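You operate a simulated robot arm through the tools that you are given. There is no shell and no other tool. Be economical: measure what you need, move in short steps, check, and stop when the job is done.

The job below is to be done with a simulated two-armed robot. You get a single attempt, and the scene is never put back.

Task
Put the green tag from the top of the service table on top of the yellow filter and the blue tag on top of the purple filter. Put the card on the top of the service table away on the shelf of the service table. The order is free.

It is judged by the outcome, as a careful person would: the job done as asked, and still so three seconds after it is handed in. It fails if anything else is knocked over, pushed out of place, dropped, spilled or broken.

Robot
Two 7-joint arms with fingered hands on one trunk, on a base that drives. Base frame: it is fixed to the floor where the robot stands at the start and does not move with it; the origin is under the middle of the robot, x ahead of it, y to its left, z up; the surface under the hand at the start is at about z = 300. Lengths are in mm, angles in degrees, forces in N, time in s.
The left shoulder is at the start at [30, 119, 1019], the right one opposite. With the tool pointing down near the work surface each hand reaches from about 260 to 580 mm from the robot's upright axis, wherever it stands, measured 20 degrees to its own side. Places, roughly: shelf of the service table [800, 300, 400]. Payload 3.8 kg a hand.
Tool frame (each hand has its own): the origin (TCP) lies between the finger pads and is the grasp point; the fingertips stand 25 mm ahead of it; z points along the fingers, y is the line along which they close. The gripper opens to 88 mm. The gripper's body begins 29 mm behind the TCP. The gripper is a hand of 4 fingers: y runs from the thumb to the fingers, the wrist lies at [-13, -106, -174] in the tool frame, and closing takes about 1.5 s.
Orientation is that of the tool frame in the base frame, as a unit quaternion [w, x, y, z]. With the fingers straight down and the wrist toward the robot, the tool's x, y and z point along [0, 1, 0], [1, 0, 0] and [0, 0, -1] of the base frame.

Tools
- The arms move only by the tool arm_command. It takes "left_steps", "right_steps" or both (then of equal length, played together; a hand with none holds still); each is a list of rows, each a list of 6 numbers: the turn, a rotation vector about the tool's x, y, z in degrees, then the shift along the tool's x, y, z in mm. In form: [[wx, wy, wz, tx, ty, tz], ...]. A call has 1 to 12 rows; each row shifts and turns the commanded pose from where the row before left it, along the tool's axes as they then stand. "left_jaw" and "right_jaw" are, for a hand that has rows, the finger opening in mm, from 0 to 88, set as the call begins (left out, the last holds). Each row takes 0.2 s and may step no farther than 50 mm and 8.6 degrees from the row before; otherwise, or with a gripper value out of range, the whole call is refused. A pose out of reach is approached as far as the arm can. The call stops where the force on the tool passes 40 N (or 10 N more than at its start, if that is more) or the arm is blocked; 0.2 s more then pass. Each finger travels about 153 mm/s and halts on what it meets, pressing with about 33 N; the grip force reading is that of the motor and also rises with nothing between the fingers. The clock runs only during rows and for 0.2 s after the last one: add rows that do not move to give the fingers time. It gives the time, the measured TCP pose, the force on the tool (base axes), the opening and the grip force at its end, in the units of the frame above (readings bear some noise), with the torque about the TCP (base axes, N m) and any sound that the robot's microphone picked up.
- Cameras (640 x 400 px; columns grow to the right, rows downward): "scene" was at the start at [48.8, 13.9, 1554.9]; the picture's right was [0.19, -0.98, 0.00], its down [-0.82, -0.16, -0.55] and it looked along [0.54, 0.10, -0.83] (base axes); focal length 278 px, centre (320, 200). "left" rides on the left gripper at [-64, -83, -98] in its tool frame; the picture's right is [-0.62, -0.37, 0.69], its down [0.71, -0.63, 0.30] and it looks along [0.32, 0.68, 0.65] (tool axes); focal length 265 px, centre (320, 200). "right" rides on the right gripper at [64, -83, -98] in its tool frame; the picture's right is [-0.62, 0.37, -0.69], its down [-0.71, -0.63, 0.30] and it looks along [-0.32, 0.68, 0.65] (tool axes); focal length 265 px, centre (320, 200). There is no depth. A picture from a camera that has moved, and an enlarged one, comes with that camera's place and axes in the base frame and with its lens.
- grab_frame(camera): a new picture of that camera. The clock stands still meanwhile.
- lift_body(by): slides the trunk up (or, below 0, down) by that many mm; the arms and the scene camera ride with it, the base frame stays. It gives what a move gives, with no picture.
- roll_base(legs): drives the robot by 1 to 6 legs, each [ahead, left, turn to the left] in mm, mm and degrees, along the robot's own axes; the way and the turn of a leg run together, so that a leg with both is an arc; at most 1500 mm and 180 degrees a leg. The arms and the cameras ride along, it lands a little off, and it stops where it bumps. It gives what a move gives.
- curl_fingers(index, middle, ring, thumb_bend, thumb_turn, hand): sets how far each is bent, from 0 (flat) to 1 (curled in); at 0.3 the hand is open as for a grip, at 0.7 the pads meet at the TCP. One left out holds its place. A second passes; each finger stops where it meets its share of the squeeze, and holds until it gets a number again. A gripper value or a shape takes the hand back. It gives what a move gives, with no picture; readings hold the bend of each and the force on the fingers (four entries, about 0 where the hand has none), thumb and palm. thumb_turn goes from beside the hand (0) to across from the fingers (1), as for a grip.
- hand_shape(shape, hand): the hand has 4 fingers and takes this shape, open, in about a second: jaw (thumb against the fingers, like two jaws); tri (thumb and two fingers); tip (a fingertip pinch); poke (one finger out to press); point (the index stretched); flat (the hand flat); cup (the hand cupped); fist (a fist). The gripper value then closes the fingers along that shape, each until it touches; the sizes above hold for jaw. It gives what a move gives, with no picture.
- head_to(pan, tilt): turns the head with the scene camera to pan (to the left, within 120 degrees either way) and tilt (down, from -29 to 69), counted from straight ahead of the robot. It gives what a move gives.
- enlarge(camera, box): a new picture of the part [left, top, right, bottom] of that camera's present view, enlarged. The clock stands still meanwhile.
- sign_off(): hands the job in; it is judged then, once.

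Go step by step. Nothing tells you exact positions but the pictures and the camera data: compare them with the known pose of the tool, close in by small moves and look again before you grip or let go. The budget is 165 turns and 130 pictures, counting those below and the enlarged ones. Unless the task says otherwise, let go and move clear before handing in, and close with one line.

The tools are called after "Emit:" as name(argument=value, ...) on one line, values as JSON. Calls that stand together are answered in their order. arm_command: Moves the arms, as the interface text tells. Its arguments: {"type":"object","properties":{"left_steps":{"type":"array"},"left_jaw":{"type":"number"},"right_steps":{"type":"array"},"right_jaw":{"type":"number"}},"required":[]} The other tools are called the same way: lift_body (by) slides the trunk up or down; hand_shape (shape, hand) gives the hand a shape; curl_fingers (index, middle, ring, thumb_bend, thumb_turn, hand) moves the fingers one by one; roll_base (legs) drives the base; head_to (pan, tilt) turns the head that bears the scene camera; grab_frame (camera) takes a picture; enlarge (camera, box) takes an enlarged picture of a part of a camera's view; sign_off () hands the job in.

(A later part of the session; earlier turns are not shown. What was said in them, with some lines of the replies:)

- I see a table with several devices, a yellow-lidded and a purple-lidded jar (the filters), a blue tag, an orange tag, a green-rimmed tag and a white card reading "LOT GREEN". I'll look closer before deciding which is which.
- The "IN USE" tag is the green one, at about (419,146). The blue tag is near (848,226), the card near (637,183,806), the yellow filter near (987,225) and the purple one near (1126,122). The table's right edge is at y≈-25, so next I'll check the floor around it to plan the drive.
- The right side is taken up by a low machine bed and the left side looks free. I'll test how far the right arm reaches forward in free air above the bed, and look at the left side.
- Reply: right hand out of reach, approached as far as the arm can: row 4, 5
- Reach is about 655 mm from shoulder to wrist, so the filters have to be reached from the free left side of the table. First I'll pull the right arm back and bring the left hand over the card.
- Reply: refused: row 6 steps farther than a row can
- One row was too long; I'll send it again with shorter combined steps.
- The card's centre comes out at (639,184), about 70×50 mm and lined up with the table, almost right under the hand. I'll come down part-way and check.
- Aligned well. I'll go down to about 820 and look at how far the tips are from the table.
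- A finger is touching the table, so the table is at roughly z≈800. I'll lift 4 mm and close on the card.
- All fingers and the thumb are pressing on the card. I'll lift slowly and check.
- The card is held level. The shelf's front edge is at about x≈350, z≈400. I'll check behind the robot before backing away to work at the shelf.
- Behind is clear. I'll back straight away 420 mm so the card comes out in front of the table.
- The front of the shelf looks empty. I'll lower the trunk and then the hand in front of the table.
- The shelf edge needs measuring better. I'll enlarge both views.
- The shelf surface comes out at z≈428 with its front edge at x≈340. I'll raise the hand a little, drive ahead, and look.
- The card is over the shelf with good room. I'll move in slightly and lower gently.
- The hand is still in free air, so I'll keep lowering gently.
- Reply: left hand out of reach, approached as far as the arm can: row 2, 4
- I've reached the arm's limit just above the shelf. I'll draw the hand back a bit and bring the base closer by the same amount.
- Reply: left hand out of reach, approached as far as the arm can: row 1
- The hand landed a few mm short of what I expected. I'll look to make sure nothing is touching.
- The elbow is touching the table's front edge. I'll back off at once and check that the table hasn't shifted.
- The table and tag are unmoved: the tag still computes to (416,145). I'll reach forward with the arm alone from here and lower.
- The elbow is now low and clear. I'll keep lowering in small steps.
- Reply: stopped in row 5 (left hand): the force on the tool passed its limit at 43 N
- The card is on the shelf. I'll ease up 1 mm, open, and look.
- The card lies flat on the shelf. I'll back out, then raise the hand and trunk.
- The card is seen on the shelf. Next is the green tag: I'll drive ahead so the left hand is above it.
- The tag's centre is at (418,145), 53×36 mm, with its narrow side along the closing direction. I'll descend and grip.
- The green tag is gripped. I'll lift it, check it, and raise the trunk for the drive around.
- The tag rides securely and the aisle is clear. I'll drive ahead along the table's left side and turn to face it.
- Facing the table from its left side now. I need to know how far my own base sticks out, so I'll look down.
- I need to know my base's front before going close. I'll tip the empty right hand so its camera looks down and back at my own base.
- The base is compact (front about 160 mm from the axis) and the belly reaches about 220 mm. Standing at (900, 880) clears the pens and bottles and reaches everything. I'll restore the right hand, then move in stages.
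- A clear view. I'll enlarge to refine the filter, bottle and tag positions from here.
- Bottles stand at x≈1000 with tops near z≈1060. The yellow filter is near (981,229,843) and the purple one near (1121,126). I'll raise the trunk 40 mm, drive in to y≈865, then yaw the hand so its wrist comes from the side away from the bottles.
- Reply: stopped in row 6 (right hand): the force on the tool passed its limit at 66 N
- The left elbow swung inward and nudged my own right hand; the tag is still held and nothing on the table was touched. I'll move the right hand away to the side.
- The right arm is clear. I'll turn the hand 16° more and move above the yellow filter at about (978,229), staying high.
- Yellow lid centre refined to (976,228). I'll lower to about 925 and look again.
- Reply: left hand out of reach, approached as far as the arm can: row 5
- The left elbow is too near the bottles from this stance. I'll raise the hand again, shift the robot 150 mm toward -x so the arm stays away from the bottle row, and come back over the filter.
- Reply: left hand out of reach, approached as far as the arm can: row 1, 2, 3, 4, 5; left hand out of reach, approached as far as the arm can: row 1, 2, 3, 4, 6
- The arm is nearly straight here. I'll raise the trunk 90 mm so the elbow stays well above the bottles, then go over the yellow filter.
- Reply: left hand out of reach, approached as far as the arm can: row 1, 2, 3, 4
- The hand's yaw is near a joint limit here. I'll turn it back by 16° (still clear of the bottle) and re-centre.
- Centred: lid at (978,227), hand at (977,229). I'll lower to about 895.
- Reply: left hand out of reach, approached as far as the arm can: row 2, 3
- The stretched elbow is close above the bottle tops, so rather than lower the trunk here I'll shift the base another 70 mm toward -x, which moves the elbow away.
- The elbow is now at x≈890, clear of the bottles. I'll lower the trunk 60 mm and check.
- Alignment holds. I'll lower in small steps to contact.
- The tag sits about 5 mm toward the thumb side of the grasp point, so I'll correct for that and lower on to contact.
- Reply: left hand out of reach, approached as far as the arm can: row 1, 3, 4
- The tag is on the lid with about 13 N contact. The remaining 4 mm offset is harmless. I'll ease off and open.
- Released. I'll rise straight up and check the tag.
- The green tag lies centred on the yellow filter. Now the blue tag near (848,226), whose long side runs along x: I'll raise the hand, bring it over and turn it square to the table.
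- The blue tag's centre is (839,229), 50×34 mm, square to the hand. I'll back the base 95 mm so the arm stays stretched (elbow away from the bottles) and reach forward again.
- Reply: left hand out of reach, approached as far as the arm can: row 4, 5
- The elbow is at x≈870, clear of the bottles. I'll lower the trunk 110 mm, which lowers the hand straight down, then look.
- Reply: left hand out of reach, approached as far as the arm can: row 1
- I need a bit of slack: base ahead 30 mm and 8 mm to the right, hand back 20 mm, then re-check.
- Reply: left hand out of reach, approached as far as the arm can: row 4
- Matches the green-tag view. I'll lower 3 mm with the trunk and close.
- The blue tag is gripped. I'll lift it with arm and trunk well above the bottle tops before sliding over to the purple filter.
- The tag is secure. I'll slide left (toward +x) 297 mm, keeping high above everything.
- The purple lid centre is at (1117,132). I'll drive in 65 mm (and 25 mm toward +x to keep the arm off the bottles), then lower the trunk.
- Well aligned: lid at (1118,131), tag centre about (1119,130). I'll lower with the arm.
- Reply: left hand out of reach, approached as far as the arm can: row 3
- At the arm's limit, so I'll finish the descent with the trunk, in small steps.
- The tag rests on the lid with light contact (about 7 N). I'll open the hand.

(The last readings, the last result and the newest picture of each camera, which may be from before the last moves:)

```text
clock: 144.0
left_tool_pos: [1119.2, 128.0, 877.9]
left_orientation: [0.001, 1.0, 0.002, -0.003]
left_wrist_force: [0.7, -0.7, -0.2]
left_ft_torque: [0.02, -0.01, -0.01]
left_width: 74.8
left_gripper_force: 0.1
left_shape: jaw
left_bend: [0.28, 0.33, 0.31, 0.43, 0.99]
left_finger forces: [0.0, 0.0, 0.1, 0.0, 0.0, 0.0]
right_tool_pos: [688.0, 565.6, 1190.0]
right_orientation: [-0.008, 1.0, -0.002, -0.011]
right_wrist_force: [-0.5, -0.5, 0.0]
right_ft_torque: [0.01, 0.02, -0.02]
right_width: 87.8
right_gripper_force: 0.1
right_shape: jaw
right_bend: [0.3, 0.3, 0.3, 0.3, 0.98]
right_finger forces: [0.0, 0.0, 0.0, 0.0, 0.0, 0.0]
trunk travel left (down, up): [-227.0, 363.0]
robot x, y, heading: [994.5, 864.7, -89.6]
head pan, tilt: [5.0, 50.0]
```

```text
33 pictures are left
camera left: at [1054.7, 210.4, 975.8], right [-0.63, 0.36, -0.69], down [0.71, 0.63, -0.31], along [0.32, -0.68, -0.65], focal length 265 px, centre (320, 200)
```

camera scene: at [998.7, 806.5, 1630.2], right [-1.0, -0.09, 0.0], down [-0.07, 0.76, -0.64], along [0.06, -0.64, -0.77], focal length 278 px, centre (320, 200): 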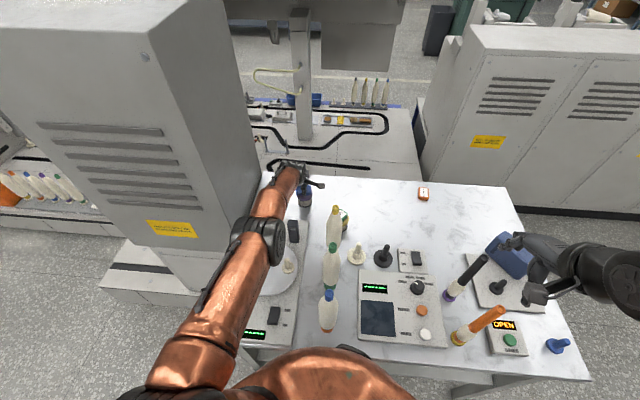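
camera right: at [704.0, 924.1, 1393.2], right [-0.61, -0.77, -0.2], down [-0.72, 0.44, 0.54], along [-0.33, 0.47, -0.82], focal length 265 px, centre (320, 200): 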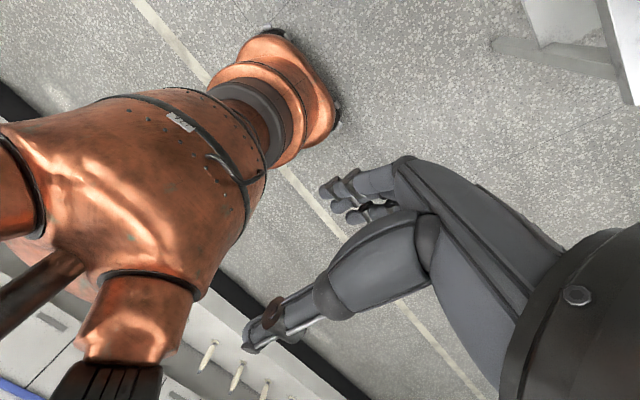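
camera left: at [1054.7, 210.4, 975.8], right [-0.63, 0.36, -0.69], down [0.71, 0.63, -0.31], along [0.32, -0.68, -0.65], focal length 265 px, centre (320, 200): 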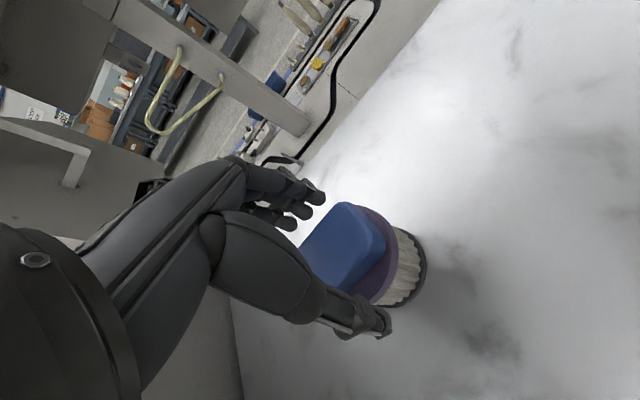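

Released. I'll raise straight up with the trunk and check.

Emit:
lift_body(by=120)

Emit:
grab_frame(camera="left")

Emit:
grab_frame(camera="scene")

```text
clock: 145.5
left_tool_pos: [1117.7, 128.0, 996.7]
left_orientation: [0.001, 1.0, 0.003, -0.002]
left_wrist_force: [0.5, 0.5, 0.2]
left_ft_torque: [0.03, -0.01, 0.01]
left_width: 74.8
left_gripper_force: 0.1
left_shape: jaw
left_bend: [0.28, 0.33, 0.31, 0.43, 0.99]
left_finger forces: [0.0, 0.1, 0.1, 0.1, 0.1, 0.0]
right_tool_pos: [688.4, 566.2, 1309.6]
right_orientation: [-0.008, 1.0, -0.002, -0.011]
right_wrist_force: [0.2, -0.3, -0.8]
right_ft_torque: [0.01, -0.01, -0.02]
right_width: 87.8
right_gripper_force: 0.0
right_shape: jaw
right_bend: [0.3, 0.3, 0.3, 0.3, 0.98]
right_finger forces: [0.1, 0.1, 0.0, 0.0, 0.1, 0.1]
trunk travel left (down, up): [-347.0, 243.0]
robot x, y, heading: [991.6, 862.0, -89.9]
head pan, tilt: [5.0, 50.0]
```

```text
32 pictures are left
camera left: at [1054.8, 210.3, 1095.5], right [-0.63, 0.36, -0.69], down [0.71, 0.63, -0.31], along [0.32, -0.68, -0.65], focal length 265 px, centre (320, 200)
```

left: 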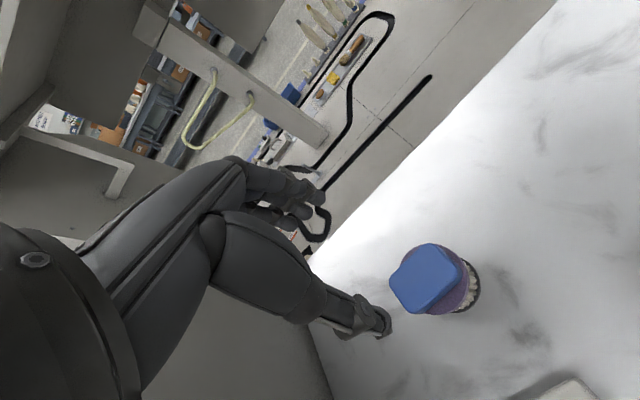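

```text
31 pictures are left
camera scene: at [998.6, 806.4, 1735.0], right [-1.0, -0.09, 0.0], down [-0.07, 0.76, -0.64], along [0.06, -0.64, -0.77], focal length 278 px, centre (320, 200)
```

scene: 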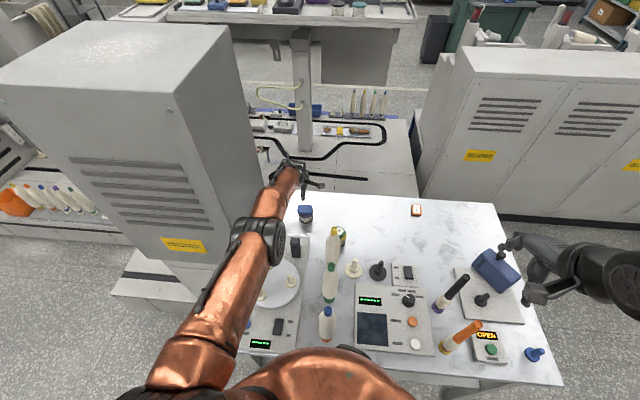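

The blue tag rests on the purple filter. I'll raise more, back away from the table, and do a final check.

Emit:
lift_body(by=130)

Emit:
roll_base(legs=[[-500, 0, 0]])

Emit:
head_to(pan=0, tilt=40)

Emit:
grab_frame(camera="scene")

Emit:
enlarge(camera="scene", box=[220, 180, 480, 340])

```text
clock: 147.1
left_tool_pos: [1118.2, 127.6, 1127.3]
left_orientation: [0.001, 1.0, 0.003, -0.003]
left_wrist_force: [0.0, 0.5, -0.4]
left_ft_torque: [-0.02, 0.02, 0.04]
left_width: 74.6
left_gripper_force: 0.1
left_shape: jaw
left_bend: [0.28, 0.33, 0.31, 0.43, 0.99]
left_finger forces: [0.1, 0.1, 0.1, 0.0, 0.0, 0.0]
right_tool_pos: [687.7, 566.3, 1439.1]
right_orientation: [-0.008, 1.0, -0.001, -0.01]
right_wrist_force: [0.4, 0.5, -0.3]
right_ft_torque: [0.03, -0.04, -0.03]
right_width: 87.5
right_gripper_force: 0.1
right_shape: jaw
right_bend: [0.3, 0.3, 0.3, 0.3, 0.98]
right_finger forces: [0.0, 0.1, 0.0, 0.1, 0.0, 0.0]
trunk travel left (down, up): [-477.0, 113.0]
robot x, y, heading: [992.2, 867.7, -90.0]
head pan, tilt: [5.0, 50.0]
```

```text
clock: 150.1
left_tool_pos: [1110.3, 634.2, 1126.3]
left_orientation: [0.001, 1.0, -0.005, -0.003]
left_wrist_force: [-1.0, 0.3, -0.2]
left_ft_torque: [-0.01, 0.03, 0.0]
left_width: 74.6
left_gripper_force: 0.2
left_shape: jaw
left_bend: [0.28, 0.33, 0.31, 0.43, 0.99]
left_finger forces: [0.1, 0.0, 0.0, 0.0, 0.0, 0.0]
right_tool_pos: [686.5, 1080.2, 1438.8]
right_orientation: [-0.008, 1.0, -0.009, -0.012]
right_wrist_force: [-0.2, -1.0, 0.8]
right_ft_torque: [0.04, -0.03, -0.03]
right_width: 87.8
right_gripper_force: 0.2
right_shape: jaw
right_bend: [0.3, 0.3, 0.3, 0.3, 0.98]
right_finger forces: [0.1, 0.1, 0.1, 0.0, 0.1, 0.0]
trunk travel left (down, up): [-477.0, 113.0]
robot x, y, heading: [994.1, 1370.4, -90.4]
head pan, tilt: [5.0, 50.0]
```

```text
clock: 150.8
left_tool_pos: [1109.9, 635.3, 1127.1]
left_orientation: [0.001, 1.0, -0.005, -0.003]
left_wrist_force: [0.1, 0.5, -0.8]
left_ft_torque: [0.03, -0.01, 0.0]
left_width: 74.7
left_gripper_force: 0.1
left_shape: jaw
left_bend: [0.28, 0.33, 0.31, 0.43, 0.99]
left_finger forces: [0.0, 0.0, 0.1, 0.0, 0.1, 0.0]
right_tool_pos: [686.5, 1081.1, 1439.3]
right_orientation: [-0.007, 1.0, -0.008, -0.011]
right_wrist_force: [-0.3, 1.0, 0.4]
right_ft_torque: [0.02, 0.0, 0.02]
right_width: 87.6
right_gripper_force: 0.0
right_shape: jaw
right_bend: [0.3, 0.3, 0.3, 0.3, 0.98]
right_finger forces: [0.0, 0.0, 0.0, 0.0, 0.0, 0.0]
trunk travel left (down, up): [-477.0, 113.0]
robot x, y, heading: [995.7, 1372.8, -90.8]
head pan, tilt: [0.0, 40.0]
```

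```text
30 pictures are left
camera scene: at [992.9, 1308.0, 1879.3], right [-1.0, 0.01, 0.0], down [0.01, 0.64, -0.77], along [-0.01, -0.77, -0.64], focal length 278 px, centre (320, 200)
```

scene: 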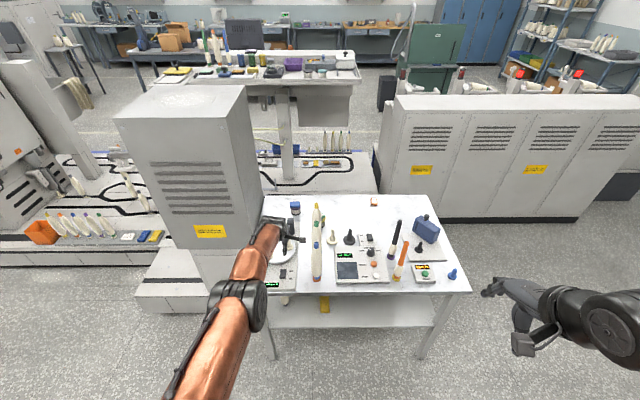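

```text
2.46 times, centred on (350, 260) of scene
camera zoom: at [992.9, 1308.0, 1879.3], right [-1.0, 0.01, 0.0], down [0.01, 0.64, -0.77], along [-0.01, -0.77, -0.64], focal length 685 px, centre (246, 52)
```

zoom: 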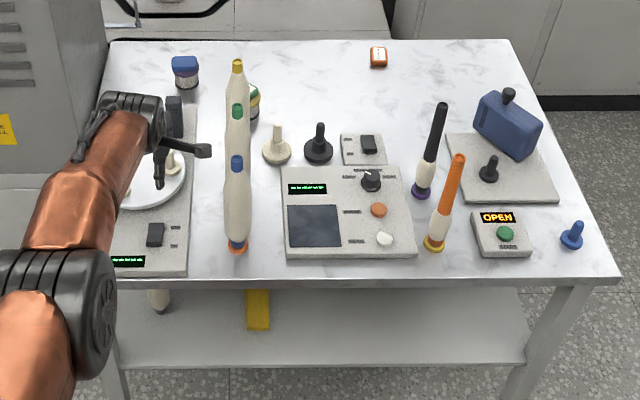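

Everything on the table stands as before, with both tags on their filters; the card was seen on the shelf earlier. I'll clear the hand off the table and hand in.

Emit:
roll_base(legs=[[-200, 0, 0]])

Emit:
sign_off()

```text
clock: 152.4
left_tool_pos: [1112.9, 834.8, 1126.5]
left_orientation: [0.001, 1.0, -0.004, -0.002]
left_wrist_force: [-0.8, 0.6, -0.5]
left_ft_torque: [0.01, -0.01, -0.01]
left_width: 74.7
left_gripper_force: 0.0
left_shape: jaw
left_bend: [0.28, 0.33, 0.31, 0.43, 0.99]
left_finger forces: [0.0, 0.0, 0.0, 0.0, 0.0, 0.0]
right_tool_pos: [688.9, 1280.7, 1438.6]
right_orientation: [-0.008, 1.0, -0.008, -0.011]
right_wrist_force: [-0.4, -0.4, 0.6]
right_ft_torque: [-0.04, -0.02, -0.01]
right_width: 87.8
right_gripper_force: 0.1
right_shape: jaw
right_bend: [0.3, 0.3, 0.3, 0.3, 0.98]
right_finger forces: [0.0, 0.0, 0.0, 0.0, 0.1, 0.0]
trunk travel left (down, up): [-477.0, 113.0]
robot x, y, heading: [997.9, 1574.2, -90.6]
head pan, tilt: [0.0, 40.0]
```

```text
The job is handed in.
```

The green tag is on the yellow filter, the blue tag is on the purple filter, and the card is on the shelf of the service table; the job is handed in with nothing else seen out of place.
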